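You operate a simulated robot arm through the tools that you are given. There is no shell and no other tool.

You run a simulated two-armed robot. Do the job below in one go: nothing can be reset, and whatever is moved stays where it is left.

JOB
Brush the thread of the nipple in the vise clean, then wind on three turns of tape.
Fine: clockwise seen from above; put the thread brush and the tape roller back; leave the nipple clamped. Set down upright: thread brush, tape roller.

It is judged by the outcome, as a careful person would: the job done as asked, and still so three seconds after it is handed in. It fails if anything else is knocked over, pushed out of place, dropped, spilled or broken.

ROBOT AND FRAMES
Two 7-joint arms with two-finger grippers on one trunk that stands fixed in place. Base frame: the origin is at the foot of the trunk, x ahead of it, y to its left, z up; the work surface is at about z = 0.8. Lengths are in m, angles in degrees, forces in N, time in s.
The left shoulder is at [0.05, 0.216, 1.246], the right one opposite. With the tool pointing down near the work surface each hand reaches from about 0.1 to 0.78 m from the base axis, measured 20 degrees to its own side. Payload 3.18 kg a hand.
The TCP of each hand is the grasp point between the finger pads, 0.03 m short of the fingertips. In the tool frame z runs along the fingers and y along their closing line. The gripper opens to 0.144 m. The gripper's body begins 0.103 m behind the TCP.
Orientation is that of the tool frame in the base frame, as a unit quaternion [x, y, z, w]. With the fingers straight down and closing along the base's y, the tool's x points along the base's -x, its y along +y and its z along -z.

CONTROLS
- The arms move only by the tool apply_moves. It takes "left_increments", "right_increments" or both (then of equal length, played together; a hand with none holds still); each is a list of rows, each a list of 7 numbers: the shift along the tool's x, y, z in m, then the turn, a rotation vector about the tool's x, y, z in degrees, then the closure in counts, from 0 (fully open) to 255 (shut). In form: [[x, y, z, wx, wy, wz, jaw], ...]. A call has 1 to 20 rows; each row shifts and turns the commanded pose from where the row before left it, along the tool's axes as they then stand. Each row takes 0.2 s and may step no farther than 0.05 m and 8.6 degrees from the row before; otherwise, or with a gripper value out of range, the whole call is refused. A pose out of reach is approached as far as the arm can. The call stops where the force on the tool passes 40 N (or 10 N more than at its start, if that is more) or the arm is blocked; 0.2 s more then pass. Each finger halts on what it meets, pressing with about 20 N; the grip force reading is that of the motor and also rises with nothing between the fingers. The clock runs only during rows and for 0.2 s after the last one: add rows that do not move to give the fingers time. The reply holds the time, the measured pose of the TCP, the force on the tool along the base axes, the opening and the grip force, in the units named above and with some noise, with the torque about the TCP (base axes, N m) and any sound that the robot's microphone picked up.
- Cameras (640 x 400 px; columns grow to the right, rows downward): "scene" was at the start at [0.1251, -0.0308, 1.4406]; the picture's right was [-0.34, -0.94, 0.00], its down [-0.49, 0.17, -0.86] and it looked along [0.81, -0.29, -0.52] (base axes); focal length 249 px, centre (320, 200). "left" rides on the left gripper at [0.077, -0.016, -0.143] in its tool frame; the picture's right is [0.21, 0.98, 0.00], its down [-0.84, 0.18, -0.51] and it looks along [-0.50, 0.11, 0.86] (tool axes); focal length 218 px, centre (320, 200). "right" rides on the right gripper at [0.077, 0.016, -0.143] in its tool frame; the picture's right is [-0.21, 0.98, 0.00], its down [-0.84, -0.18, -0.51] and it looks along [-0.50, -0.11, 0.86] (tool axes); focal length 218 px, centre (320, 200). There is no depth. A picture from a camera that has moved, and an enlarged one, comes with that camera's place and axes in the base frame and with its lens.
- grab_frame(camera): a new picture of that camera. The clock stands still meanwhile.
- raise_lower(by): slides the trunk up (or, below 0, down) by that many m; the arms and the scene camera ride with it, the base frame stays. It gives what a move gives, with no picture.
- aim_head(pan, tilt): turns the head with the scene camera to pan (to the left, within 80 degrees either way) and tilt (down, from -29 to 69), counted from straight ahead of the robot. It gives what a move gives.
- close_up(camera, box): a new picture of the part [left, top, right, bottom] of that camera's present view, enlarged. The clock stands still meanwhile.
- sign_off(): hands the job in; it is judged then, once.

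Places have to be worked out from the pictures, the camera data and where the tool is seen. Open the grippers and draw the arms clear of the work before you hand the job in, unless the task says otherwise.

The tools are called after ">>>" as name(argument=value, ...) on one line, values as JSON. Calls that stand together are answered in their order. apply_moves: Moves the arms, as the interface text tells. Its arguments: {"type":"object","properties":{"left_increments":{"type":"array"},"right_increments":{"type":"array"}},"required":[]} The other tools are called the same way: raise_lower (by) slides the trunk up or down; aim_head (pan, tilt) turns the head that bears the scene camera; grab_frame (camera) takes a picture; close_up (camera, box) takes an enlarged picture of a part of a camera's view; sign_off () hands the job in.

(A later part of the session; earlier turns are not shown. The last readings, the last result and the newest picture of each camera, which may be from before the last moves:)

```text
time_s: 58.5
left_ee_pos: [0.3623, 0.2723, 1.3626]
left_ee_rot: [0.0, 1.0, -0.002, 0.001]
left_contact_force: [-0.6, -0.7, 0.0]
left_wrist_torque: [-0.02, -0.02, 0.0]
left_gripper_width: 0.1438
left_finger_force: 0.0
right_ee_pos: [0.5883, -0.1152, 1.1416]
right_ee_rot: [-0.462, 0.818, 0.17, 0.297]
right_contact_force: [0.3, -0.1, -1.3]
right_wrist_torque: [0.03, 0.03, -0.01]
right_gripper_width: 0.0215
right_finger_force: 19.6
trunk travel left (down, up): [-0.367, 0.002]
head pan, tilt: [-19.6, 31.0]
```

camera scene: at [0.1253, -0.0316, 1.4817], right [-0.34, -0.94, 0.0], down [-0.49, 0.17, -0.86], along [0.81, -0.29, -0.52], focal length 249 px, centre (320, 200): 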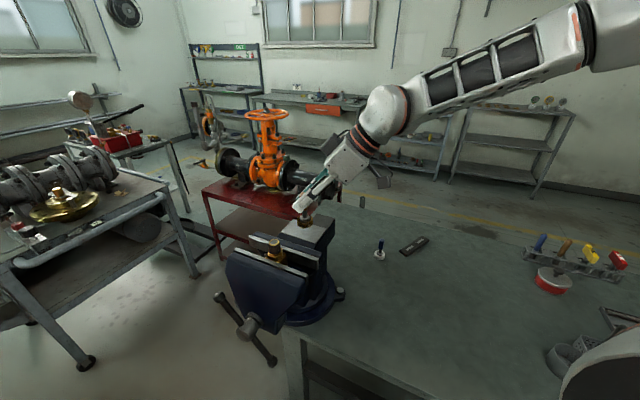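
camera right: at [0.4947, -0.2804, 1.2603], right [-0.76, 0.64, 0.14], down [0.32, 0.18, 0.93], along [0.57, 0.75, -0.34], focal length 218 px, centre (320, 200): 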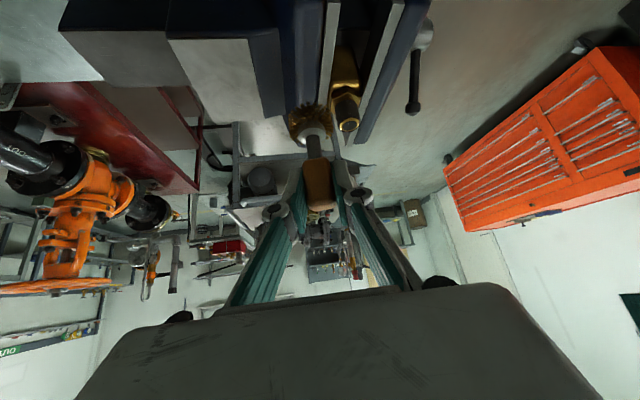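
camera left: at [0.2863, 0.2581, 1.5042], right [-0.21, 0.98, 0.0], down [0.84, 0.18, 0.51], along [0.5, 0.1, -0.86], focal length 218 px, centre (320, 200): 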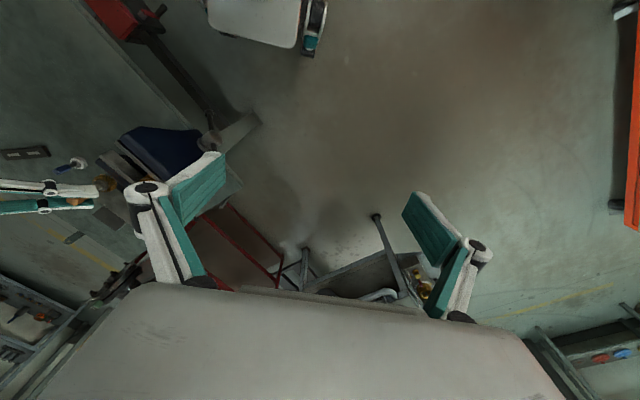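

The brush is upright and only a few millimetres off the thread. I keep creeping in.

>>> apply_moves(right_increments=[[-0.0013, 0.001, 0.0011, 0, 0, 0, 255], [0, 0, 0, 0, 0, 0, 255]])

>>> apply_moves(right_increments=[[-0.0013, 0.001, 0.0011, 0, 0, 0, 255], [0, 0, 0, 0, 0, 0, 255]])

>>> close_up(camera="scene", box=[245, 215, 335, 275])

```text
time_s: 59.1
left_ee_pos: [0.3629, 0.2725, 1.3607]
left_ee_rot: [0.001, 1.0, -0.001, 0.0]
left_contact_force: [-0.6, -0.1, 0.0]
left_wrist_torque: [-0.01, -0.02, -0.03]
left_gripper_width: 0.1439
left_finger_force: 0.1
right_ee_pos: [0.5876, -0.1147, 1.1418]
right_ee_rot: [-0.462, 0.818, 0.169, 0.297]
right_contact_force: [-0.3, -5.5, -0.7]
right_wrist_torque: [-0.27, 0.01, 0.0]
right_gripper_width: 0.0214
right_finger_force: 19.4
trunk travel left (down, up): [-0.367, 0.002]
head pan, tilt: [-19.6, 31.0]
```

```text
time_s: 59.7
left_ee_pos: [0.3621, 0.2723, 1.3619]
left_ee_rot: [0.0, 1.0, 0.0, 0.0]
left_contact_force: [0.0, 0.1, 1.4]
left_wrist_torque: [-0.04, -0.04, 0.0]
left_gripper_width: 0.1441
left_finger_force: 0.0
right_ee_pos: [0.5882, -0.1145, 1.1409]
right_ee_rot: [-0.461, 0.818, 0.168, 0.298]
right_contact_force: [-1.6, -11.2, 1.4]
right_wrist_torque: [-0.64, 0.09, 0.0]
right_gripper_width: 0.0216
right_finger_force: 20.2
trunk travel left (down, up): [-0.367, 0.002]
head pan, tilt: [-19.6, 31.0]
```

```text
6.67 times, centred on (290, 245) of scene
camera zoom: at [0.125, -0.0323, 1.4817], right [-0.34, -0.94, 0.0], down [-0.49, 0.17, -0.86], along [0.81, -0.29, -0.52], focal length 1657 px, centre (520, -100)
```

zoom: 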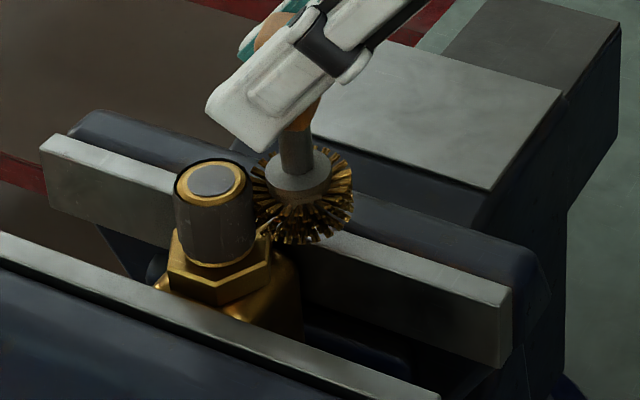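

Contact found: 5.5 N at y ≈ -0.1147, rising to 11 N. I ease back about 2 mm to a light pressure and begin the clockwise orbit with the first 45 degrees, checking the force.

>>> apply_moves(right_increments=[[0.00145, -0.00113, -0.00121, 0, 0, 0, 255], [0, 0, 0, 0, 0, 0, 255]])

>>> apply_moves(right_increments=[[0.00266, 0.008, -0.00222, 0, 0, 0, 255], [0.00098, 0.00863, -0.00082, 0, 0, 0, 255], [-0.00076, 0.00866, 0.00062, 0, 0, 0, 255], [0, 0, 0, 0, 0, 0, 255]])

```text
time_s: 60.3
left_ee_pos: [0.3633, 0.2718, 1.3612]
left_ee_rot: [0.0, 1.0, -0.001, 0.0]
left_contact_force: [0.0, 0.3, 0.1]
left_wrist_torque: [-0.02, -0.01, -0.03]
left_gripper_width: 0.144
left_finger_force: 0.1
right_ee_pos: [0.5873, -0.1138, 1.1428]
right_ee_rot: [-0.463, 0.818, 0.169, 0.297]
right_contact_force: [-0.3, -3.2, -0.6]
right_wrist_torque: [-0.23, -0.01, -0.03]
right_gripper_width: 0.0216
right_finger_force: 20.3
trunk travel left (down, up): [-0.367, 0.002]
head pan, tilt: [-19.6, 31.0]
```

```text
time_s: 61.3
left_ee_pos: [0.3611, 0.2714, 1.3609]
left_ee_rot: [0.0, 1.0, -0.001, 0.001]
left_contact_force: [-0.2, 0.4, 0.8]
left_wrist_torque: [0.0, 0.01, 0.0]
left_gripper_width: 0.144
left_finger_force: 0.1
right_ee_pos: [0.5635, -0.1041, 1.1422]
right_ee_rot: [-0.463, 0.818, 0.169, 0.297]
right_contact_force: [-3.5, -4.8, -0.7]
right_wrist_torque: [-0.25, 0.26, 0.02]
right_gripper_width: 0.0216
right_finger_force: 20.0
trunk travel left (down, up): [-0.367, 0.002]
head pan, tilt: [-19.6, 31.0]
```

Light contact of about 4–6 N as intended. I continue the orbit to the west point.

>>> apply_moves(right_increments=[[-0.00246, 0.0081, 0.00205, 0, 0, 0, 255], [-0.00398, 0.00701, 0.00333, 0, 0, 0, 255], [-0.00523, 0.00543, 0.00437, 0, 0, 0, 255], [0, 0, 0, 0, 0, 0, 255]])

>>> close_up(camera="scene", box=[225, 205, 325, 275])

>>> close_up(camera="right", box=[270, 50, 370, 160])

```text
time_s: 62.3
left_ee_pos: [0.3625, 0.272, 1.362]
left_ee_rot: [0.0, 1.0, -0.001, 0.001]
left_contact_force: [0.1, 0.1, -0.2]
left_wrist_torque: [0.02, 0.0, 0.04]
left_gripper_width: 0.144
left_finger_force: 0.1
right_ee_pos: [0.5565, -0.087, 1.1445]
right_ee_rot: [-0.464, 0.817, 0.171, 0.296]
right_contact_force: [-6.2, -1.9, -2.1]
right_wrist_torque: [-0.08, 0.33, 0.0]
right_gripper_width: 0.0214
right_finger_force: 19.5
right hand out of reach, approached as far as the arm can: row 3
trunk travel left (down, up): [-0.367, 0.002]
head pan, tilt: [-19.6, 31.0]
```

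```text
5.71 times, centred on (275, 240) of scene
camera zoom: at [0.1248, -0.0311, 1.4818], right [-0.34, -0.94, 0.0], down [-0.49, 0.17, -0.86], along [0.81, -0.29, -0.52], focal length 1420 px, centre (577, -29)
```

zoom: 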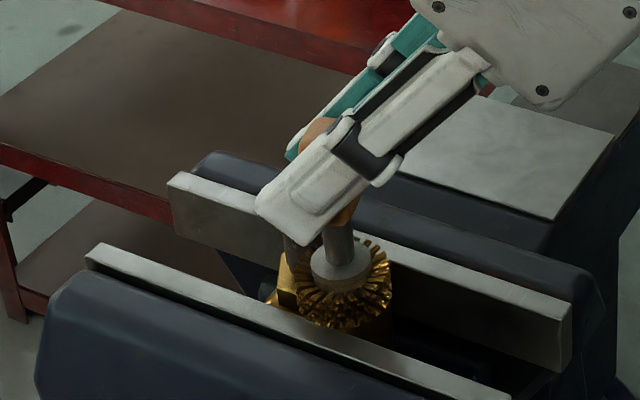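

```text
3.64 times, centred on (320, 105) of right
camera zoom: at [0.4659, -0.2073, 1.2063], right [-0.76, 0.64, 0.14], down [0.32, 0.18, 0.93], along [0.57, 0.75, -0.34], focal length 794 px, centre (320, 546)
```

zoom: 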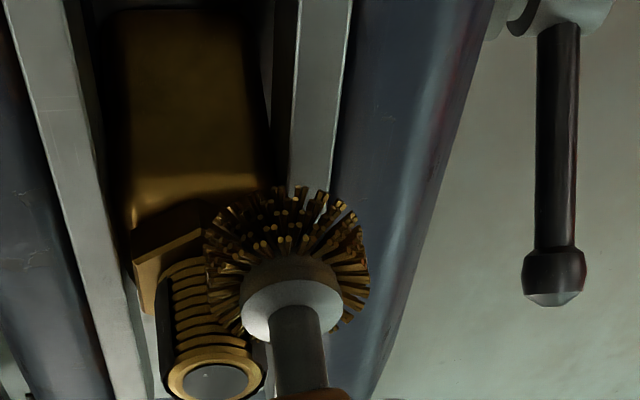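

The bristles are baring bright brass thread where they passed. The last row hit a reach limit near the west point, so I back off a few millimetres and test whether a small yaw change about the vertical frees it.

>>> apply_moves(right_increments=[[0.0016, 0.0034, -0.0013, 0, 0, 0, 255], [0, 0, 0, 0, 0, 0, 255]])

>>> apply_moves(right_increments=[[0, 0, 0, -3.85, 0, -4.6, 255], [0, 0, 0, 0, 0, 0, 255]])

```text
time_s: 62.9
left_ee_pos: [0.3639, 0.2725, 1.3608]
left_ee_rot: [0.001, 1.0, -0.001, 0.0]
left_contact_force: [-0.3, -0.1, -0.7]
left_wrist_torque: [0.0, 0.04, 0.0]
left_gripper_width: 0.1441
left_finger_force: 0.1
right_ee_pos: [0.5547, -0.0885, 1.1453]
right_ee_rot: [-0.465, 0.817, 0.172, 0.296]
right_contact_force: [-0.1, 0.2, -1.4]
right_wrist_torque: [-0.01, 0.06, 0.0]
right_gripper_width: 0.0215
right_finger_force: 19.5
trunk travel left (down, up): [-0.367, 0.002]
head pan, tilt: [-19.6, 31.0]
```

```text
time_s: 63.5
left_ee_pos: [0.3612, 0.2738, 1.3605]
left_ee_rot: [0.0, 1.0, -0.001, 0.001]
left_contact_force: [-1.0, 0.3, -0.1]
left_wrist_torque: [-0.06, -0.05, -0.01]
left_gripper_width: 0.1439
left_finger_force: 0.1
right_ee_pos: [0.5538, -0.0876, 1.1446]
right_ee_rot: [-0.505, 0.793, 0.185, 0.288]
right_contact_force: [0.1, 0.2, -1.0]
right_wrist_torque: [-0.03, -0.04, -0.02]
right_gripper_width: 0.0216
right_finger_force: 19.9
trunk travel left (down, up): [-0.367, 0.002]
head pan, tilt: [-19.6, 31.0]
```

Yaw to 65 degrees went through. I test the next part of the path just off contact: west point, then north-west.

>>> apply_moves(right_increments=[[-0.0039, 0.0057, 0.0033, 0, 0, 0, 255], [0, 0, 0, 0, 0, 0, 255]])

>>> apply_moves(right_increments=[[-0.0219, 0.0026, 0.0184, 0, 0, 0, 255], [0, 0, 0, 0, 0, 0, 255]])

```text
time_s: 64.1
left_ee_pos: [0.3626, 0.2716, 1.361]
left_ee_rot: [0.001, 1.0, -0.001, 0.0]
left_contact_force: [0.4, -0.4, 0.1]
left_wrist_torque: [0.02, 0.03, 0.0]
left_gripper_width: 0.1437
left_finger_force: 0.0
right_ee_pos: [0.5509, -0.0805, 1.145]
right_ee_rot: [-0.503, 0.794, 0.184, 0.289]
right_contact_force: [-0.7, -0.3, 0.1]
right_wrist_torque: [0.04, -0.02, -0.01]
right_gripper_width: 0.0215
right_finger_force: 20.0
trunk travel left (down, up): [-0.367, 0.002]
head pan, tilt: [-19.6, 31.0]
```

```text
time_s: 64.7
left_ee_pos: [0.3613, 0.2725, 1.3608]
left_ee_rot: [0.001, 1.0, -0.001, 0.001]
left_contact_force: [-0.5, 0.3, -0.4]
left_wrist_torque: [0.0, -0.09, 0.01]
left_gripper_width: 0.1443
left_finger_force: 0.0
right_ee_pos: [0.5604, -0.0543, 1.1457]
right_ee_rot: [-0.505, 0.793, 0.183, 0.288]
right_contact_force: [0.4, 0.2, -0.5]
right_wrist_torque: [0.02, 0.01, 0.0]
right_gripper_width: 0.0214
right_finger_force: 20.0
trunk travel left (down, up): [-0.367, 0.002]
head pan, tilt: [-19.6, 31.0]
```

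Yaw 65 frees it. I trace the rest of the circle just off contact (north, north-east, east, south-east, south) to be sure it is all reachable at this yaw.

>>> apply_moves(right_increments=[[-0.0164, -0.0198, 0.0137, 0, 0, 0, 255], [-0.0011, -0.0291, 0.0009, 0, 0, 0, 255], [0.0152, -0.0214, -0.0127, 0, 0, 0, 255], [0.0223, -0.0014, -0.0187, 0, 0, 0, 255], [0.0164, 0.0198, -0.0137, 0, 0, 0, 255], [0, 0, 0, 0, 0, 0, 255]])

>>> close_up(camera="scene", box=[225, 205, 325, 275])

>>> close_up(camera="right", box=[270, 50, 400, 160])

```text
time_s: 66.1
left_ee_pos: [0.3631, 0.2713, 1.3608]
left_ee_rot: [0.0, 1.0, -0.001, 0.0]
left_contact_force: [0.0, -0.5, -0.7]
left_wrist_torque: [-0.02, 0.06, -0.01]
left_gripper_width: 0.144
left_finger_force: 0.1
right_ee_pos: [0.5907, -0.1198, 1.1425]
right_ee_rot: [-0.505, 0.793, 0.184, 0.288]
right_contact_force: [0.9, 1.0, -1.0]
right_wrist_torque: [-0.02, -0.01, 0.01]
right_gripper_width: 0.0216
right_finger_force: 20.1
trunk travel left (down, up): [-0.367, 0.002]
head pan, tilt: [-19.6, 31.0]
```

```text
5.71 times, centred on (275, 240) of scene
camera zoom: at [0.1263, -0.0314, 1.4816], right [-0.34, -0.94, 0.0], down [-0.49, 0.17, -0.86], along [0.81, -0.29, -0.52], focal length 1420 px, centre (577, -29)
```

zoom: 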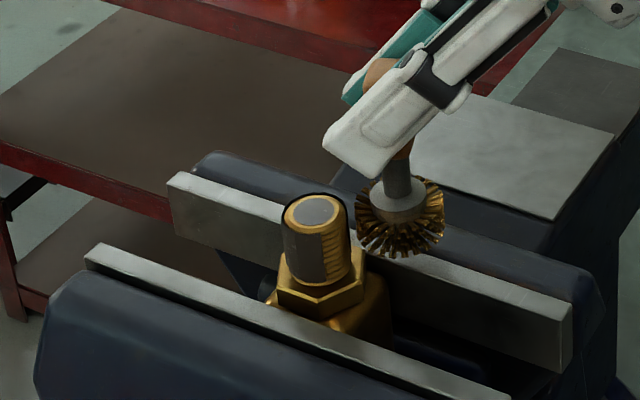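

```text
3.64 times, centred on (335, 105) of right
camera zoom: at [0.5123, -0.2472, 1.2045], right [-0.82, 0.56, 0.14], down [0.3, 0.21, 0.93], along [0.49, 0.8, -0.34], focal length 794 px, centre (266, 546)
```

zoom: 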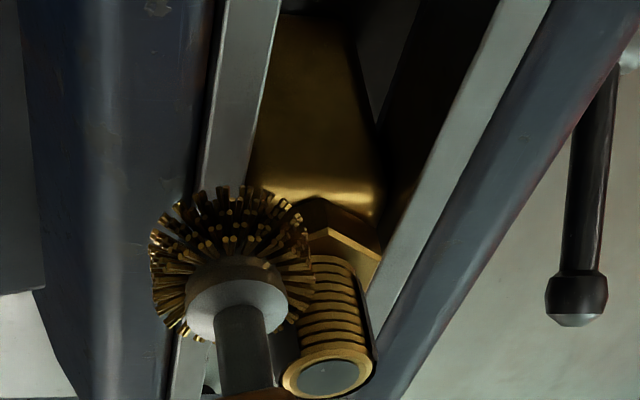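

The whole circle is reachable, and the thread already shows bright brass on the south side. I take a couple of still readings to average the position before resuming contact.

>>> apply_moves(right_increments=[[0, 0, 0, 0, 0, 0, 255]])

>>> apply_moves(right_increments=[[0, 0, 0, 0, 0, 0, 255]])

>>> apply_moves(right_increments=[[0, 0, 0, 0, 0, 0, 255]])

```text
time_s: 66.5
left_ee_pos: [0.3636, 0.2724, 1.3613]
left_ee_rot: [0.001, 1.0, 0.0, -0.001]
left_contact_force: [0.0, -0.3, 0.2]
left_wrist_torque: [0.02, -0.03, 0.01]
left_gripper_width: 0.144
left_finger_force: 0.0
right_ee_pos: [0.591, -0.1191, 1.1428]
right_ee_rot: [-0.505, 0.793, 0.184, 0.288]
right_contact_force: [0.6, 0.0, -0.3]
right_wrist_torque: [-0.01, -0.02, -0.03]
right_gripper_width: 0.0216
right_finger_force: 20.1
trunk travel left (down, up): [-0.367, 0.002]
head pan, tilt: [-19.6, 31.0]
```

```text
time_s: 66.9
left_ee_pos: [0.3616, 0.2723, 1.3611]
left_ee_rot: [0.0, 1.0, -0.001, 0.0]
left_contact_force: [-0.1, 0.9, -1.3]
left_wrist_torque: [-0.01, -0.03, -0.01]
left_gripper_width: 0.1441
left_finger_force: 0.2
right_ee_pos: [0.59, -0.1182, 1.1444]
right_ee_rot: [-0.504, 0.793, 0.184, 0.288]
right_contact_force: [0.7, 0.3, -0.8]
right_wrist_torque: [0.0, 0.01, -0.01]
right_gripper_width: 0.0217
right_finger_force: 19.6
trunk travel left (down, up): [-0.367, 0.002]
head pan, tilt: [-19.6, 31.0]
```

```text
time_s: 67.3
left_ee_pos: [0.363, 0.2734, 1.3607]
left_ee_rot: [0.0, 1.0, -0.001, 0.0]
left_contact_force: [0.0, -0.4, -0.4]
left_wrist_torque: [-0.02, -0.01, 0.01]
left_gripper_width: 0.1439
left_finger_force: 0.0
right_ee_pos: [0.591, -0.1187, 1.1433]
right_ee_rot: [-0.505, 0.792, 0.185, 0.288]
right_contact_force: [-0.1, -0.1, -0.5]
right_wrist_torque: [0.02, -0.02, 0.03]
right_gripper_width: 0.0216
right_finger_force: 20.3
trunk travel left (down, up): [-0.367, 0.002]
head pan, tilt: [-19.6, 31.0]
```

Averaged position (0.5907, -0.1190, 1.1433), with the brush head centred on the thread. I return to light contact at the south point and sweep clockwise 90 degrees.

>>> apply_moves(right_increments=[[-0.0027, 0.0046, 0.0022, 0, 0, 0, 255], [0.00201, 0.00831, -0.00168, 0, 0, 0, 255], [0.00029, 0.00872, -0.00024, 0, 0, 0, 255], [-0.00144, 0.00851, 0.00121, 0, 0, 0, 255], [0, 0, 0, 0, 0, 0, 255]])

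>>> apply_moves(right_increments=[[-0.00309, 0.00773, 0.00259, 0, 0, 0, 255], [-0.00451, 0.00643, 0.00379, 0, 0, 0, 255], [-0.00563, 0.00468, 0.00472, 0, 0, 0, 255], [0, 0, 0, 0, 0, 0, 255]])

```text
time_s: 68.5
left_ee_pos: [0.3628, 0.2722, 1.3604]
left_ee_rot: [0.0, 1.0, -0.001, 0.0]
left_contact_force: [-0.4, 0.1, -0.3]
left_wrist_torque: [-0.02, 0.0, 0.01]
left_gripper_width: 0.144
left_finger_force: 0.1
right_ee_pos: [0.562, -0.1035, 1.145]
right_ee_rot: [-0.505, 0.793, 0.184, 0.288]
right_contact_force: [-0.9, 0.0, -1.8]
right_wrist_torque: [-0.05, -0.01, -0.01]
right_gripper_width: 0.0215
right_finger_force: 19.8
trunk travel left (down, up): [-0.367, 0.002]
head pan, tilt: [-19.6, 31.0]
```

```text
time_s: 69.5
left_ee_pos: [0.3613, 0.2724, 1.3609]
left_ee_rot: [0.0, 1.0, 0.0, 0.0]
left_contact_force: [0.2, -0.3, -0.5]
left_wrist_torque: [0.03, -0.02, 0.0]
left_gripper_width: 0.1439
left_finger_force: 0.1
right_ee_pos: [0.5511, -0.0796, 1.1443]
right_ee_rot: [-0.505, 0.792, 0.185, 0.288]
right_contact_force: [-0.1, -0.6, -1.2]
right_wrist_torque: [-0.01, 0.01, -0.01]
right_gripper_width: 0.0217
right_finger_force: 20.1
trunk travel left (down, up): [-0.367, 0.002]
head pan, tilt: [-19.6, 31.0]
```

No contact on that sweep; the hand is about 3 mm too far west at (0.5511, -0.0796). I press in toward +x in small steps until I feel the thread.

>>> apply_moves(right_increments=[[-0.00097, -0.00272, 0.00081, 0, 0, 0, 255], [0, 0, 0, 0, 0, 0, 255]])

>>> apply_moves(right_increments=[[-0.00048, -0.00136, 0.00041, 0, 0, 0, 255], [0, 0, 0, 0, 0, 0, 255]])

```text
time_s: 70.1
left_ee_pos: [0.3618, 0.2724, 1.3618]
left_ee_rot: [0.0, 1.0, 0.0, 0.0]
left_contact_force: [-0.1, -0.2, 0.1]
left_wrist_torque: [0.0, -0.03, -0.01]
left_gripper_width: 0.1442
left_finger_force: 0.0
right_ee_pos: [0.5568, -0.0805, 1.1434]
right_ee_rot: [-0.505, 0.793, 0.185, 0.288]
right_contact_force: [-0.6, -0.3, -1.4]
right_wrist_torque: [0.02, 0.02, 0.03]
right_gripper_width: 0.0215
right_finger_force: 20.0
trunk travel left (down, up): [-0.367, 0.002]
head pan, tilt: [-19.6, 31.0]
```

```text
time_s: 70.7
left_ee_pos: [0.3608, 0.2729, 1.3612]
left_ee_rot: [0.0, 1.0, -0.001, 0.001]
left_contact_force: [-0.3, -0.1, 0.3]
left_wrist_torque: [-0.01, 0.04, -0.02]
left_gripper_width: 0.1441
left_finger_force: 0.0
right_ee_pos: [0.5563, -0.0798, 1.1448]
right_ee_rot: [-0.505, 0.793, 0.184, 0.287]
right_contact_force: [-2.1, 0.7, -1.4]
right_wrist_torque: [-0.02, 0.18, 0.01]
right_gripper_width: 0.0214
right_finger_force: 19.9
trunk travel left (down, up): [-0.367, 0.002]
head pan, tilt: [-19.6, 31.0]
```

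Contact at the west point with about 2 N. I sweep on clockwise from west to north-west and check the force.

>>> apply_moves(right_increments=[[-0.00566, 0.00168, 0.00475, 0, 0, 0, 255], [-0.0065, 0.00037, 0.00545, 0, 0, 0, 255], [-0.00634, -0.00183, 0.00532, 0, 0, 0, 255], [0, 0, 0, 0, 0, 0, 255]])

```text
time_s: 71.7
left_ee_pos: [0.3624, 0.2729, 1.3607]
left_ee_rot: [0.0, 1.0, -0.001, 0.001]
left_contact_force: [0.2, 1.0, -0.6]
left_wrist_torque: [0.0, 0.0, 0.0]
left_gripper_width: 0.1438
left_finger_force: 0.0
right_ee_pos: [0.5668, -0.0594, 1.144]
right_ee_rot: [-0.505, 0.793, 0.184, 0.288]
right_contact_force: [0.2, 0.8, -0.4]
right_wrist_torque: [-0.04, -0.02, 0.01]
right_gripper_width: 0.0218
right_finger_force: 19.9
trunk travel left (down, up): [-0.367, 0.002]
head pan, tilt: [-19.6, 31.0]
```

No contact at north-west at (0.567, -0.059). I look before pressing in.

>>> close_up(camera="right", box=[270, 50, 370, 160])

>>> close_up(camera="scene", box=[225, 205, 325, 275])

>>> apply_moves(right_increments=[[0.00039, -0.00141, -0.00033, 0, 0, 0, 255], [0, 0, 0, 0, 0, 0, 255]])

>>> apply_moves(right_increments=[[0.00039, -0.00141, -0.00033, 0, 0, 0, 255], [0, 0, 0, 0, 0, 0, 255]])

```text
3.64 times, centred on (320, 105) of right
camera zoom: at [0.4885, -0.1859, 1.2059], right [-0.82, 0.56, 0.13], down [0.3, 0.21, 0.93], along [0.49, 0.8, -0.34], focal length 794 px, centre (320, 546)
```

zoom: 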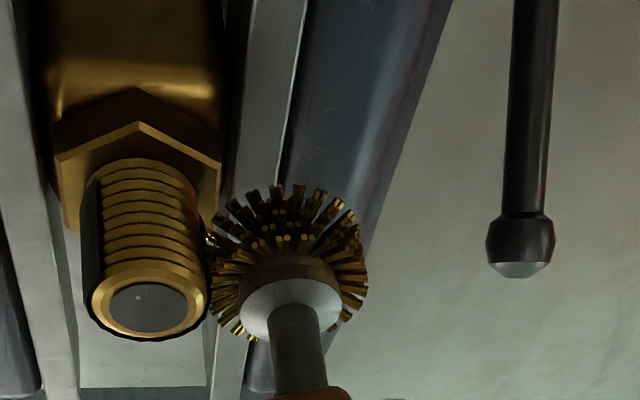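

```text
5.71 times, centred on (275, 240) of scene
camera zoom: at [0.1251, -0.0308, 1.4818], right [-0.34, -0.94, 0.0], down [-0.49, 0.17, -0.86], along [0.81, -0.29, -0.52], focal length 1420 px, centre (577, -29)
```

zoom: 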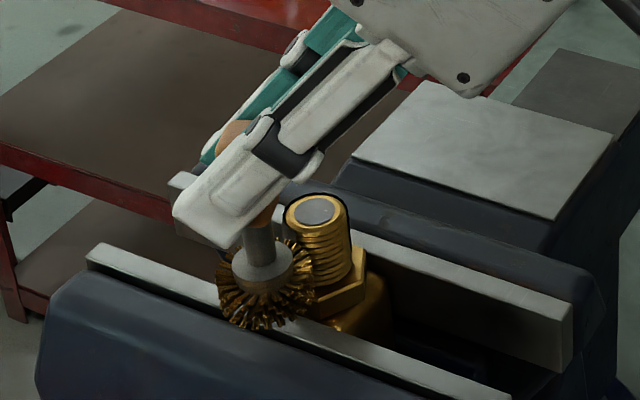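

```text
time_s: 72.3
left_ee_pos: [0.3625, 0.2725, 1.361]
left_ee_rot: [0.0, 1.0, 0.0, -0.001]
left_contact_force: [0.3, 0.5, -0.8]
left_wrist_torque: [0.02, -0.03, 0.0]
left_gripper_width: 0.1441
left_finger_force: 0.0
right_ee_pos: [0.5673, -0.0581, 1.1435]
right_ee_rot: [-0.505, 0.792, 0.185, 0.288]
right_contact_force: [-1.5, 2.0, -1.6]
right_wrist_torque: [0.16, 0.08, 0.02]
right_gripper_width: 0.0218
right_finger_force: 19.8
trunk travel left (down, up): [-0.367, 0.002]
head pan, tilt: [-19.6, 31.0]
```

```text
time_s: 72.9
left_ee_pos: [0.3621, 0.2753, 1.3606]
left_ee_rot: [0.001, 1.0, -0.001, 0.0]
left_contact_force: [-0.4, -0.8, -0.2]
left_wrist_torque: [0.02, 0.0, 0.01]
left_gripper_width: 0.144
left_finger_force: 0.1
right_ee_pos: [0.5686, -0.0585, 1.1439]
right_ee_rot: [-0.506, 0.792, 0.185, 0.288]
right_contact_force: [-5.6, 7.0, -1.0]
right_wrist_torque: [0.39, 0.31, 0.01]
right_gripper_width: 0.0218
right_finger_force: 20.0
trunk travel left (down, up): [-0.367, 0.002]
head pan, tilt: [-19.6, 31.0]
```

The bristles are clearly baring clean brass thread, now around to the north-west. From the contact points the effective centre is (0.5875, -0.083) with contact radius about 32 mm; I continue to the north point with slightly less pressure.

>>> apply_moves(right_increments=[[-0.00408, -0.00168, 0.00342, 0, 0, 0, 255], [-0.00458, -0.00547, 0.00383, 0, 0, 0, 255], [-0.00333, -0.00682, 0.00279, 0, 0, 0, 255], [0, 0, 0, 0, 0, 0, 255]])

```text
time_s: 73.9
left_ee_pos: [0.3627, 0.2733, 1.3615]
left_ee_rot: [0.0, 1.0, -0.001, 0.0]
left_contact_force: [-0.5, 0.0, 0.3]
left_wrist_torque: [-0.03, -0.03, -0.01]
left_gripper_width: 0.144
left_finger_force: 0.0
right_ee_pos: [0.5886, -0.0515, 1.1451]
right_ee_rot: [-0.505, 0.793, 0.184, 0.288]
right_contact_force: [-0.6, 0.2, -0.3]
right_wrist_torque: [-0.03, 0.01, -0.01]
right_gripper_width: 0.0214
right_finger_force: 20.1
trunk travel left (down, up): [-0.367, 0.002]
head pan, tilt: [-19.6, 31.0]
```

At north, just off contact. I press in 1.2 mm steps.

>>> apply_moves(right_increments=[[0.00083, -0.0005, -0.0007, 0, 0, 0, 255], [0, 0, 0, 0, 0, 0, 255]])

>>> apply_moves(right_increments=[[0.00083, -0.0005, -0.0007, 0, 0, 0, 255], [0, 0, 0, 0, 0, 0, 255]])

```text
time_s: 74.5
left_ee_pos: [0.3635, 0.2728, 1.3612]
left_ee_rot: [0.0, 1.0, -0.001, -0.001]
left_contact_force: [0.7, -0.9, -0.1]
left_wrist_torque: [0.0, -0.01, 0.04]
left_gripper_width: 0.144
left_finger_force: 0.0
right_ee_pos: [0.5879, -0.0523, 1.1459]
right_ee_rot: [-0.506, 0.792, 0.184, 0.287]
right_contact_force: [0.3, 3.5, -0.5]
right_wrist_torque: [0.24, -0.01, 0.04]
right_gripper_width: 0.0213
right_finger_force: 20.2
trunk travel left (down, up): [-0.367, 0.002]
head pan, tilt: [-19.6, 31.0]
```

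```text
time_s: 75.1
left_ee_pos: [0.3622, 0.2741, 1.3608]
left_ee_rot: [0.0, 1.0, -0.001, 0.001]
left_contact_force: [0.2, -1.1, -0.5]
left_wrist_torque: [0.01, -0.02, 0.01]
left_gripper_width: 0.1439
left_finger_force: 0.1
right_ee_pos: [0.5897, -0.0513, 1.1449]
right_ee_rot: [-0.505, 0.792, 0.184, 0.289]
right_contact_force: [1.1, 10.2, 0.0]
right_wrist_torque: [0.68, -0.09, 0.02]
right_gripper_width: 0.0216
right_finger_force: 20.5
trunk travel left (down, up): [-0.367, 0.002]
head pan, tilt: [-19.6, 31.0]
```

Contact at north (10 N now, onset 1–2 mm earlier). I ease off slightly and sweep on to the north-east.

>>> apply_moves(right_increments=[[-0.0029, -0.00574, 0.00243, 0, 0, 0, 255], [-0.00027, -0.00814, 0.00023, 0, 0, 0, 255], [0.00135, -0.00795, -0.00114, 0, 0, 0, 255], [0, 0, 0, 0, 0, 0, 255]])

```text
time_s: 76.1
left_ee_pos: [0.3631, 0.2743, 1.3609]
left_ee_rot: [0.0, 1.0, -0.002, 0.0]
left_contact_force: [-0.6, -0.2, -0.5]
left_wrist_torque: [-0.01, 0.02, 0.02]
left_gripper_width: 0.1439
left_finger_force: 0.1
right_ee_pos: [0.6086, -0.0594, 1.1439]
right_ee_rot: [-0.505, 0.792, 0.184, 0.289]
right_contact_force: [2.1, 9.7, 0.0]
right_wrist_torque: [0.56, -0.13, -0.09]
right_gripper_width: 0.0219
right_finger_force: 20.2
trunk travel left (down, up): [-0.367, 0.002]
head pan, tilt: [-19.6, 31.0]
```

About 9 N with friction at north-east; I widen the radius by a millimetre and sweep on to the east point.

>>> apply_moves(right_increments=[[0.00225, -0.0078, -0.00189, 0, 0, 0, 255], [0.00435, -0.00619, -0.00365, 0, 0, 0, 255], [0.00543, -0.00452, -0.00455, 0, 0, 0, 255], [0, 0, 0, 0, 0, 0, 255]])

```text
time_s: 77.1
left_ee_pos: [0.3611, 0.2745, 1.3607]
left_ee_rot: [-0.001, 1.0, -0.001, 0.0]
left_contact_force: [0.6, 0.2, -0.3]
left_wrist_torque: [-0.03, 0.01, -0.02]
left_gripper_width: 0.144
left_finger_force: 0.1
right_ee_pos: [0.6194, -0.0822, 1.1447]
right_ee_rot: [-0.505, 0.793, 0.185, 0.287]
right_contact_force: [0.3, -0.2, -0.7]
right_wrist_torque: [0.0, 0.0, 0.03]
right_gripper_width: 0.0215
right_finger_force: 19.9
trunk travel left (down, up): [-0.367, 0.002]
head pan, tilt: [-19.6, 31.0]
```

At east just off contact; I press in toward -x in small steps.

>>> apply_moves(right_increments=[[0.0004, 0.0011, -0.0003, 0, 0, 0, 255], [0, 0, 0, 0, 0, 0, 255]])

>>> apply_moves(right_increments=[[0.0004, 0.0011, -0.0003, 0, 0, 0, 255], [0, 0, 0, 0, 0, 0, 255]])

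```text
time_s: 77.7
left_ee_pos: [0.3638, 0.2723, 1.3624]
left_ee_rot: [0.001, 1.0, -0.001, 0.0]
left_contact_force: [0.3, -0.8, 1.2]
left_wrist_torque: [0.04, -0.01, 0.01]
left_gripper_width: 0.1438
left_finger_force: 0.0
right_ee_pos: [0.619, -0.0822, 1.1446]
right_ee_rot: [-0.505, 0.792, 0.184, 0.288]
right_contact_force: [3.4, -0.2, 0.4]
right_wrist_torque: [-0.01, -0.26, 0.0]
right_gripper_width: 0.0213
right_finger_force: 20.5
trunk travel left (down, up): [-0.367, 0.002]
head pan, tilt: [-19.6, 31.0]
```

```text
time_s: 78.3
left_ee_pos: [0.3634, 0.2733, 1.3599]
left_ee_rot: [-0.001, 1.0, -0.001, 0.0]
left_contact_force: [-0.8, 0.8, -0.4]
left_wrist_torque: [0.04, 0.0, 0.0]
left_gripper_width: 0.144
left_finger_force: 0.0
right_ee_pos: [0.6176, -0.082, 1.1444]
right_ee_rot: [-0.505, 0.792, 0.184, 0.289]
right_contact_force: [7.8, 0.5, 1.1]
right_wrist_torque: [0.05, -0.42, -0.05]
right_gripper_width: 0.0215
right_finger_force: 19.8
trunk travel left (down, up): [-0.367, 0.002]
head pan, tilt: [-19.6, 31.0]
```

Contact all round now gives the effective centre (0.5877, -0.0835) and contact radius 31.7 mm. I sweep from east to south-east, then to south with light pressure.

>>> apply_moves(right_increments=[[0.00631, -0.00411, -0.00529, 0, 0, 0, 255], [0.00619, -0.00036, -0.0052, 0, 0, 0, 255], [0.00606, 0.00176, -0.00508, 0, 0, 0, 255], [0, 0, 0, 0, 0, 0, 255]])

>>> apply_moves(right_increments=[[0.0055, 0.00374, -0.00461, 0, 0, 0, 255], [0.00457, 0.00547, -0.00383, 0, 0, 0, 255], [0.00334, 0.00682, -0.0028, 0, 0, 0, 255], [0, 0, 0, 0, 0, 0, 255]])

>>> close_up(camera="right", box=[270, 50, 400, 160])

>>> close_up(camera="scene", box=[225, 205, 325, 275])

```text
time_s: 79.3
left_ee_pos: [0.3626, 0.2719, 1.361]
left_ee_rot: [0.0, 1.0, -0.001, 0.0]
left_contact_force: [-0.1, 0.3, -0.2]
left_wrist_torque: [0.03, -0.05, 0.0]
left_gripper_width: 0.144
left_finger_force: 0.1
right_ee_pos: [0.608, -0.1074, 1.1448]
right_ee_rot: [-0.504, 0.793, 0.184, 0.289]
right_contact_force: [2.6, -3.4, -1.7]
right_wrist_torque: [-0.25, -0.16, -0.01]
right_gripper_width: 0.0218
right_finger_force: 20.2
trunk travel left (down, up): [-0.367, 0.002]
head pan, tilt: [-19.6, 31.0]
```

```text
time_s: 80.3
left_ee_pos: [0.3629, 0.272, 1.361]
left_ee_rot: [0.0, 1.0, -0.001, 0.0]
left_contact_force: [-0.5, -1.0, 0.7]
left_wrist_torque: [-0.04, 0.01, 0.01]
left_gripper_width: 0.1441
left_finger_force: 0.1
right_ee_pos: [0.5874, -0.1163, 1.1444]
right_ee_rot: [-0.504, 0.793, 0.185, 0.288]
right_contact_force: [0.3, -2.3, -0.8]
right_wrist_torque: [-0.1, 0.04, 0.01]
right_gripper_width: 0.0213
right_finger_force: 19.8
trunk travel left (down, up): [-0.367, 0.002]
head pan, tilt: [-19.6, 31.0]
```

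```text
3.64 times, centred on (335, 105) of right
camera zoom: at [0.5079, -0.2436, 1.2062], right [-0.82, 0.56, 0.14], down [0.3, 0.21, 0.93], along [0.49, 0.8, -0.34], focal length 794 px, centre (266, 546)
```

zoom: 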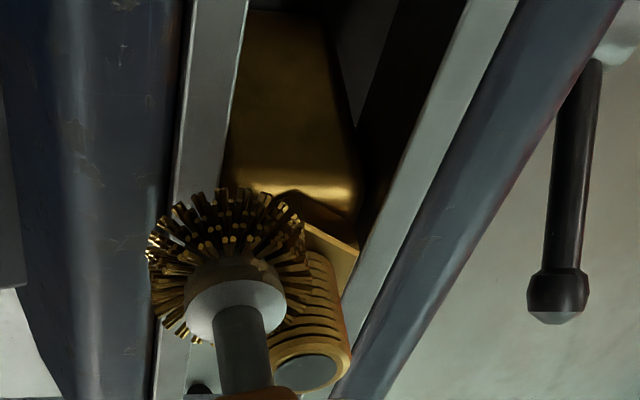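

```text
5.71 times, centred on (275, 240) of scene
camera zoom: at [0.1256, -0.0312, 1.4817], right [-0.34, -0.94, 0.0], down [-0.49, 0.17, -0.86], along [0.81, -0.29, -0.52], focal length 1420 px, centre (577, -29)
```

zoom: 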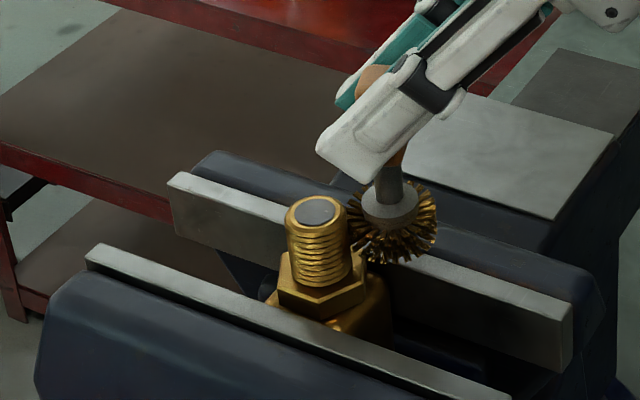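

The visible sides are clean bright thread. To be sure of the hidden east side I make a second light clockwise lap, starting with south to west.

>>> apply_moves(right_increments=[[0.00187, 0.00771, -0.00156, 0, 0, 0, 255], [0.00027, 0.00809, -0.00022, 0, 0, 0, 255], [-0.00134, 0.0079, 0.00112, 0, 0, 0, 255], [0, 0, 0, 0, 0, 0, 255]])

>>> apply_moves(right_increments=[[-0.00287, 0.00717, 0.0024, 0, 0, 0, 255], [-0.00419, 0.00597, 0.00352, 0, 0, 0, 255], [-0.00522, 0.00434, 0.00438, 0, 0, 0, 255], [0, 0, 0, 0, 0, 0, 255]])

```text
time_s: 81.3
left_ee_pos: [0.3618, 0.2722, 1.361]
left_ee_rot: [0.0, 1.0, -0.001, 0.001]
left_contact_force: [0.5, -0.3, -0.3]
left_wrist_torque: [0.0, 0.0, -0.02]
left_gripper_width: 0.1441
left_finger_force: 0.0
right_ee_pos: [0.565, -0.1057, 1.1437]
right_ee_rot: [-0.505, 0.793, 0.185, 0.288]
right_contact_force: [-3.2, -5.2, -1.6]
right_wrist_torque: [-0.35, 0.3, 0.0]
right_gripper_width: 0.0216
right_finger_force: 20.3
trunk travel left (down, up): [-0.367, 0.002]
head pan, tilt: [-19.6, 31.0]
```

```text
time_s: 82.3
left_ee_pos: [0.3629, 0.2728, 1.3613]
left_ee_rot: [0.0, 1.0, -0.001, 0.0]
left_contact_force: [0.6, -0.5, -0.4]
left_wrist_torque: [-0.01, -0.01, -0.02]
left_gripper_width: 0.1438
left_finger_force: 0.2
right_ee_pos: [0.556, -0.0838, 1.1451]
right_ee_rot: [-0.505, 0.792, 0.184, 0.288]
right_contact_force: [-2.8, -0.9, -0.9]
right_wrist_torque: [-0.01, 0.09, 0.02]
right_gripper_width: 0.0214
right_finger_force: 19.8
trunk travel left (down, up): [-0.367, 0.002]
head pan, tilt: [-19.6, 31.0]
```

Contact stays light (3–6 N) and I'm on a calibrated circle now. I continue west to north, then north to east.

>>> apply_moves(right_increments=[[-0.00591, 0.00243, 0.00496, 0, 0, 0, 255], [-0.0062, 0.00035, 0.0052, 0, 0, 0, 255], [-0.00605, -0.00174, 0.00508, 0, 0, 0, 255], [-0.00549, -0.00374, 0.00461, 0, 0, 0, 255], [-0.00458, -0.00547, 0.00383, 0, 0, 0, 255], [-0.00333, -0.00682, 0.00279, 0, 0, 0, 255], [0, 0, 0, 0, 0, 0, 255]])

>>> apply_moves(right_increments=[[-0.00187, -0.00771, 0.00156, 0, 0, 0, 255], [-0.00027, -0.00809, 0.00022, 0, 0, 0, 255], [0.00134, -0.0079, -0.00112, 0, 0, 0, 255], [0, 0, 0, 0, 0, 0, 255]])

>>> apply_moves(right_increments=[[0.00287, -0.00717, -0.0024, 0, 0, 0, 255], [0.00419, -0.00597, -0.00352, 0, 0, 0, 255], [0.00522, -0.00434, -0.00438, 0, 0, 0, 255], [0, 0, 0, 0, 0, 0, 255]])

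```text
time_s: 83.9
left_ee_pos: [0.3623, 0.2741, 1.3623]
left_ee_rot: [0.0, 1.0, -0.001, 0.0]
left_contact_force: [-0.4, -0.6, 0.4]
left_wrist_torque: [0.01, 0.0, 0.02]
left_gripper_width: 0.144
left_finger_force: 0.1
right_ee_pos: [0.5859, -0.0523, 1.1452]
right_ee_rot: [-0.505, 0.793, 0.185, 0.288]
right_contact_force: [-0.9, 4.6, -2.6]
right_wrist_torque: [0.28, 0.0, 0.0]
right_gripper_width: 0.0215
right_finger_force: 19.8
trunk travel left (down, up): [-0.367, 0.002]
head pan, tilt: [-19.6, 31.0]
```

```text
time_s: 84.9
left_ee_pos: [0.3627, 0.2728, 1.3605]
left_ee_rot: [-0.001, 1.0, -0.001, -0.001]
left_contact_force: [-0.8, 0.5, 0.4]
left_wrist_torque: [-0.02, 0.02, 0.01]
left_gripper_width: 0.1438
left_finger_force: 0.0
right_ee_pos: [0.6103, -0.0628, 1.1448]
right_ee_rot: [-0.505, 0.793, 0.184, 0.288]
right_contact_force: [4.9, 4.4, 0.5]
right_wrist_torque: [0.24, -0.19, -0.01]
right_gripper_width: 0.0215
right_finger_force: 20.0
trunk travel left (down, up): [-0.367, 0.002]
head pan, tilt: [-19.6, 31.0]
```

```text
time_s: 85.9
left_ee_pos: [0.3641, 0.2727, 1.3603]
left_ee_rot: [0.0, 1.0, -0.001, 0.0]
left_contact_force: [-0.2, 0.0, 0.6]
left_wrist_torque: [-0.02, 0.02, 0.01]
left_gripper_width: 0.1441
left_finger_force: 0.0
right_ee_pos: [0.6184, -0.0843, 1.1461]
right_ee_rot: [-0.505, 0.793, 0.184, 0.288]
right_contact_force: [3.1, -0.4, -1.1]
right_wrist_torque: [-0.02, -0.21, -0.01]
right_gripper_width: 0.0217
right_finger_force: 19.8
trunk travel left (down, up): [-0.367, 0.002]
head pan, tilt: [-19.6, 31.0]
```

Forces stay at 3–6 N all around. I finish the lap east to south, then draw the brush away to the right.

>>> apply_moves(right_increments=[[0.00591, -0.00243, -0.00496, 0, 0, 0, 255], [0.0062, -0.00035, -0.0052, 0, 0, 0, 255], [0.00605, 0.00174, -0.00508, 0, 0, 0, 255], [0.00549, 0.00374, -0.00461, 0, 0, 0, 255], [0.00458, 0.00547, -0.00383, 0, 0, 0, 255], [0.00333, 0.00682, -0.00279, 0, 0, 0, 255], [0, 0, 0, 0, 0, 0, 255]])

>>> apply_moves(right_increments=[[0.0208, -0.0127, -0.0175, 0, 0, 0, 255], [0.0208, -0.0127, -0.0175, 0, 0, 0, 255], [-0.0193, 0, -0.023, 0, 0, 0, 255], [-0.0193, 0, -0.023, 0, 0, 0, 255], [0, 0, 0, 0, 0, 0, 255]])

>>> close_up(camera="right", box=[270, 50, 420, 180])

>>> close_up(camera="scene", box=[240, 215, 310, 265])

```text
time_s: 87.5
left_ee_pos: [0.3633, 0.2715, 1.3618]
left_ee_rot: [0.0, 1.0, 0.0, 0.0]
left_contact_force: [0.9, -0.3, 0.4]
left_wrist_torque: [0.0, -0.01, 0.01]
left_gripper_width: 0.1441
left_finger_force: 0.0
right_ee_pos: [0.5866, -0.1152, 1.1427]
right_ee_rot: [-0.503, 0.793, 0.184, 0.289]
right_contact_force: [-0.9, -8.2, -1.9]
right_wrist_torque: [-0.58, 0.03, -0.02]
right_gripper_width: 0.0215
right_finger_force: 19.6
trunk travel left (down, up): [-0.367, 0.002]
head pan, tilt: [-19.6, 31.0]
```

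```text
time_s: 88.7
left_ee_pos: [0.363, 0.2729, 1.3603]
left_ee_rot: [0.0, 1.0, -0.001, -0.001]
left_contact_force: [0.5, -0.4, -0.2]
left_wrist_torque: [0.01, 0.02, -0.06]
left_gripper_width: 0.1439
left_finger_force: 0.0
right_ee_pos: [0.5867, -0.1737, 1.2071]
right_ee_rot: [-0.504, 0.793, 0.184, 0.289]
right_contact_force: [0.2, 0.3, -1.4]
right_wrist_torque: [-0.02, 0.04, -0.01]
right_gripper_width: 0.0216
right_finger_force: 19.8
trunk travel left (down, up): [-0.367, 0.002]
head pan, tilt: [-19.6, 31.0]
```

```text
3.08 times, centred on (345, 115) of right
camera zoom: at [0.5074, -0.3019, 1.2677], right [-0.82, 0.56, 0.14], down [0.3, 0.21, 0.93], along [0.49, 0.8, -0.34], focal length 672 px, centre (243, 462)
```

zoom: 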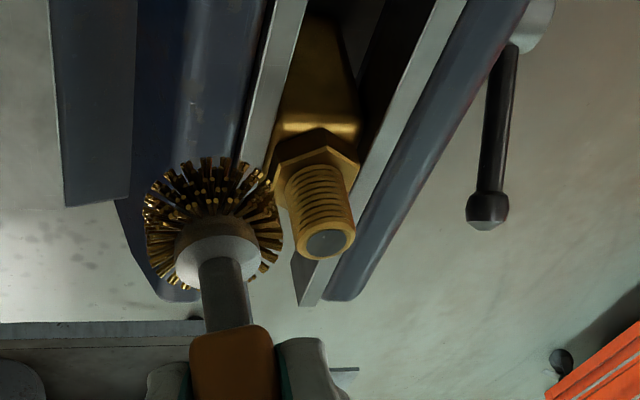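

```text
8.00 times, centred on (275, 240) of scene
camera zoom: at [0.1259, -0.0305, 1.4817], right [-0.34, -0.94, 0.0], down [-0.49, 0.17, -0.86], along [0.81, -0.29, -0.52], focal length 1989 px, centre (680, -120)
```

zoom: 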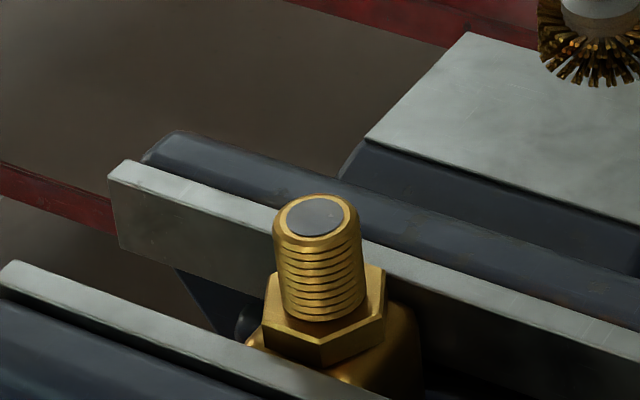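

The thread is bright and clean all around as far as I can see. I carry the brush back over its home spot, restoring the yaw to 45 degrees, then lower the trunk.

>>> apply_moves(right_increments=[[0.02825, -0.02313, -0.02002, 0, 0, 0, 255], [0.02825, -0.02313, -0.02002, 0, 0, 0, 255], [0.02825, -0.02313, -0.02002, 0, 0, 0, 255], [0.02825, -0.02313, -0.02002, 0, 0, 0, 255], [0.02825, -0.02313, -0.02002, 0, 0, 0, 255], [0.02825, -0.02313, -0.02002, 0, 0, 0, 255], [0, 0, 0, 4.243, 0, 5.057, 255], [0, 0, 0, 4.243, 0, 5.057, 255], [0, 0, 0, 4.243, 0, 5.057, 255], [0, 0, 0, 0, 0, 0, 255]])

>>> raise_lower(by=-0.142)

```text
time_s: 90.9
left_ee_pos: [0.3643, 0.2713, 1.362]
left_ee_rot: [0.001, 1.0, -0.001, 0.0]
left_contact_force: [-0.9, 0.2, -0.5]
left_wrist_torque: [0.06, 0.05, 0.02]
left_gripper_width: 0.144
left_finger_force: 0.1
right_ee_pos: [0.626, -0.4203, 1.1875]
right_ee_rot: [-0.36, 0.868, 0.133, 0.316]
right_contact_force: [-0.1, 0.0, -2.0]
right_wrist_torque: [0.0, 0.0, 0.01]
right_gripper_width: 0.0212
right_finger_force: 19.4
trunk travel left (down, up): [-0.367, 0.002]
head pan, tilt: [-19.6, 31.0]
```

```text
time_s: 92.5
left_ee_pos: [0.3626, 0.2725, 1.2206]
left_ee_rot: [0.0, 1.0, -0.001, 0.001]
left_contact_force: [-0.1, 0.2, 0.5]
left_wrist_torque: [0.02, -0.03, 0.03]
left_gripper_width: 0.1442
left_finger_force: 0.0
right_ee_pos: [0.6245, -0.4202, 1.0468]
right_ee_rot: [-0.361, 0.868, 0.132, 0.315]
right_contact_force: [0.2, 0.1, -1.0]
right_wrist_torque: [-0.01, 0.0, 0.01]
right_gripper_width: 0.0215
right_finger_force: 19.9
trunk travel left (down, up): [-0.225, 0.144]
head pan, tilt: [-19.6, 31.0]
```

Before setting the brush down I compare its pose in the hand with the view at grasp time.

>>> close_up(camera="right", box=[220, 80, 420, 240])

>>> close_up(camera="scene", box=[370, 130, 490, 250])

```text
2.50 times, centred on (320, 160) of right
camera zoom: at [0.5067, -0.5148, 1.1081], right [-0.58, 0.8, 0.13], down [0.35, 0.1, 0.93], along [0.73, 0.59, -0.34], focal length 546 px, centre (320, 300)
```

zoom: 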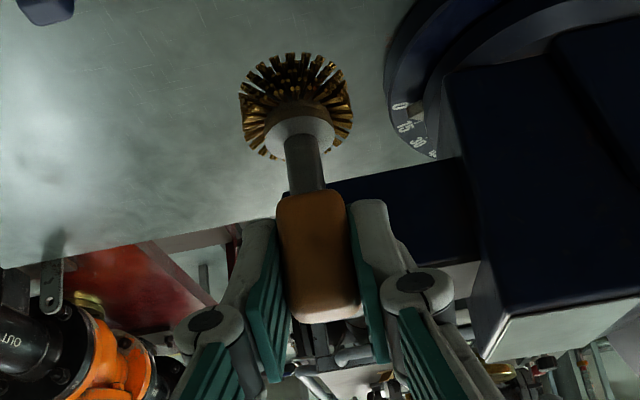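

```text
3.33 times, centred on (430, 190) of scene
camera zoom: at [0.1604, -0.0308, 1.3382], right [-0.34, -0.94, 0.0], down [-0.49, 0.17, -0.86], along [0.81, -0.29, -0.52], focal length 829 px, centre (-47, 233)
```

zoom: 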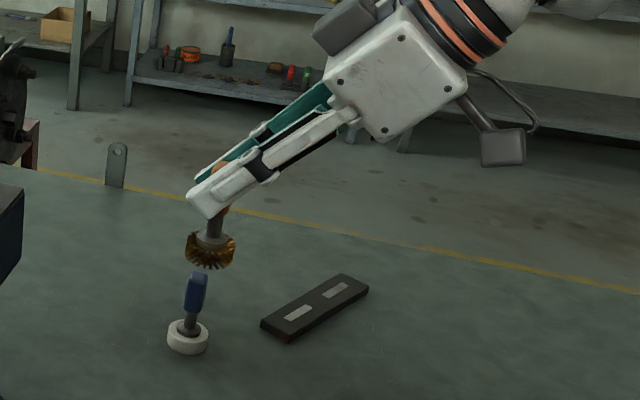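

The brush sits in the hand as when gripped (within a degree). I descend to just above the bench at its home.

>>> apply_moves(right_increments=[[0.0261, -0.0013, 0.0302, 0, 0, 0, 255], [0.0257, 0, 0.0306, 0, 0, 0, 255], [0.0257, 0, 0.0306, 0, 0, 0, 255], [0.0257, 0, 0.0306, 0, 0, 0, 255], [0.0064, 0, 0.0077, 0, 0, 0, 255], [0, 0, 0, 0, 0, 0, 255]])

>>> apply_moves(right_increments=[[0.0013, 0, 0.0015, 0, 0, 0, 255], [0, 0, 0, 0, 0, 0, 255]])

```text
time_s: 94.0
left_ee_pos: [0.3618, 0.2717, 1.2195]
left_ee_rot: [0.0, 1.0, -0.001, 0.0]
left_contact_force: [-1.1, 0.3, 0.0]
left_wrist_torque: [-0.01, -0.04, -0.01]
left_gripper_width: 0.1439
left_finger_force: 0.0
right_ee_pos: [0.6251, -0.422, 0.8743]
right_ee_rot: [-0.362, 0.867, 0.132, 0.316]
right_contact_force: [-1.1, -0.4, -1.0]
right_wrist_torque: [0.0, -0.02, -0.01]
right_gripper_width: 0.0214
right_finger_force: 20.0
trunk travel left (down, up): [-0.225, 0.144]
head pan, tilt: [-19.6, 31.0]
```

```text
time_s: 94.5
left_ee_pos: [0.3614, 0.2733, 1.2193]
left_ee_rot: [-0.001, 1.0, -0.001, 0.001]
left_contact_force: [-0.3, -0.9, 0.0]
left_wrist_torque: [-0.01, 0.0, 0.01]
left_gripper_width: 0.1437
left_finger_force: 0.0
right_ee_pos: [0.6253, -0.4227, 0.874]
right_ee_rot: [-0.362, 0.868, 0.131, 0.315]
right_contact_force: [-0.1, -2.0, 3.0]
right_wrist_torque: [-0.07, 0.05, 0.03]
right_gripper_width: 0.0215
right_finger_force: 20.0
trunk travel left (down, up): [-0.225, 0.144]
head pan, tilt: [-19.6, 31.0]
```

Touching the bench with 3 N. I settle half a millimetre more and open the fingers gently.

>>> apply_moves(right_increments=[[0.0004, 0, 0.0005, 0, 0, 0, 255], [0, 0, 0, 0, 0, 0, 235], [0, 0, 0, 0, 0, 0, 220], [0, 0, 0, 0, 0, 0, 200], [0, 0, 0, 0, 0, 0, 160], [0, 0, 0, 0, 0, 0, 140], [0, 0, 0, 0, 0, 0, 140]])

>>> close_up(camera="right", box=[170, 80, 370, 240])

>>> close_up(camera="scene", box=[370, 180, 460, 270])

```text
time_s: 96.2
left_ee_pos: [0.3624, 0.2727, 1.2184]
left_ee_rot: [0.0, 1.0, -0.002, 0.001]
left_contact_force: [0.0, -0.4, -0.7]
left_wrist_torque: [-0.03, 0.02, -0.01]
left_gripper_width: 0.1443
left_finger_force: 0.1
right_ee_pos: [0.6249, -0.4223, 0.8733]
right_ee_rot: [-0.36, 0.868, 0.132, 0.316]
right_contact_force: [-0.2, 0.5, 0.5]
right_wrist_torque: [0.03, 0.01, 0.02]
right_gripper_width: 0.0648
right_finger_force: 0.0
trunk travel left (down, up): [-0.225, 0.144]
head pan, tilt: [-19.6, 31.0]
```

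```text
2.50 times, centred on (270, 160) of right
camera zoom: at [0.5071, -0.516, 0.9346], right [-0.58, 0.8, 0.14], down [0.35, 0.1, 0.93], along [0.73, 0.59, -0.34], focal length 546 px, centre (445, 300)
```

zoom: 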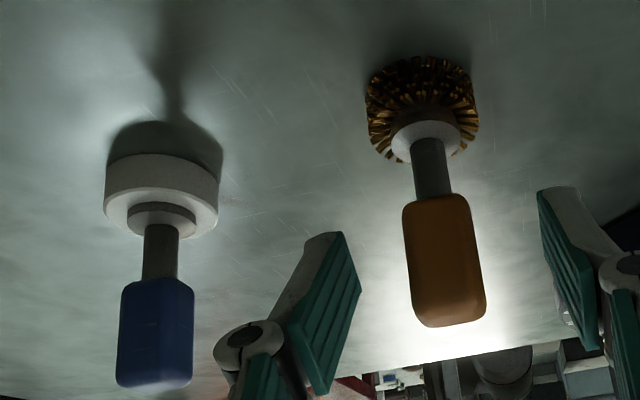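

```text
4.44 times, centred on (415, 225) of scene
camera zoom: at [0.1613, -0.0308, 1.3379], right [-0.34, -0.94, 0.0], down [-0.49, 0.17, -0.86], along [0.81, -0.29, -0.52], focal length 1105 px, centre (-102, 89)
```

zoom: 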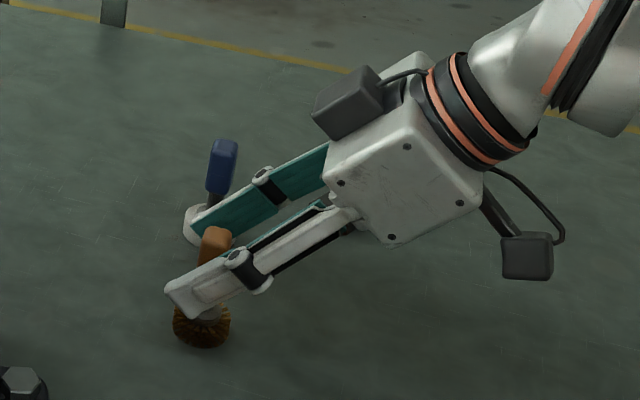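

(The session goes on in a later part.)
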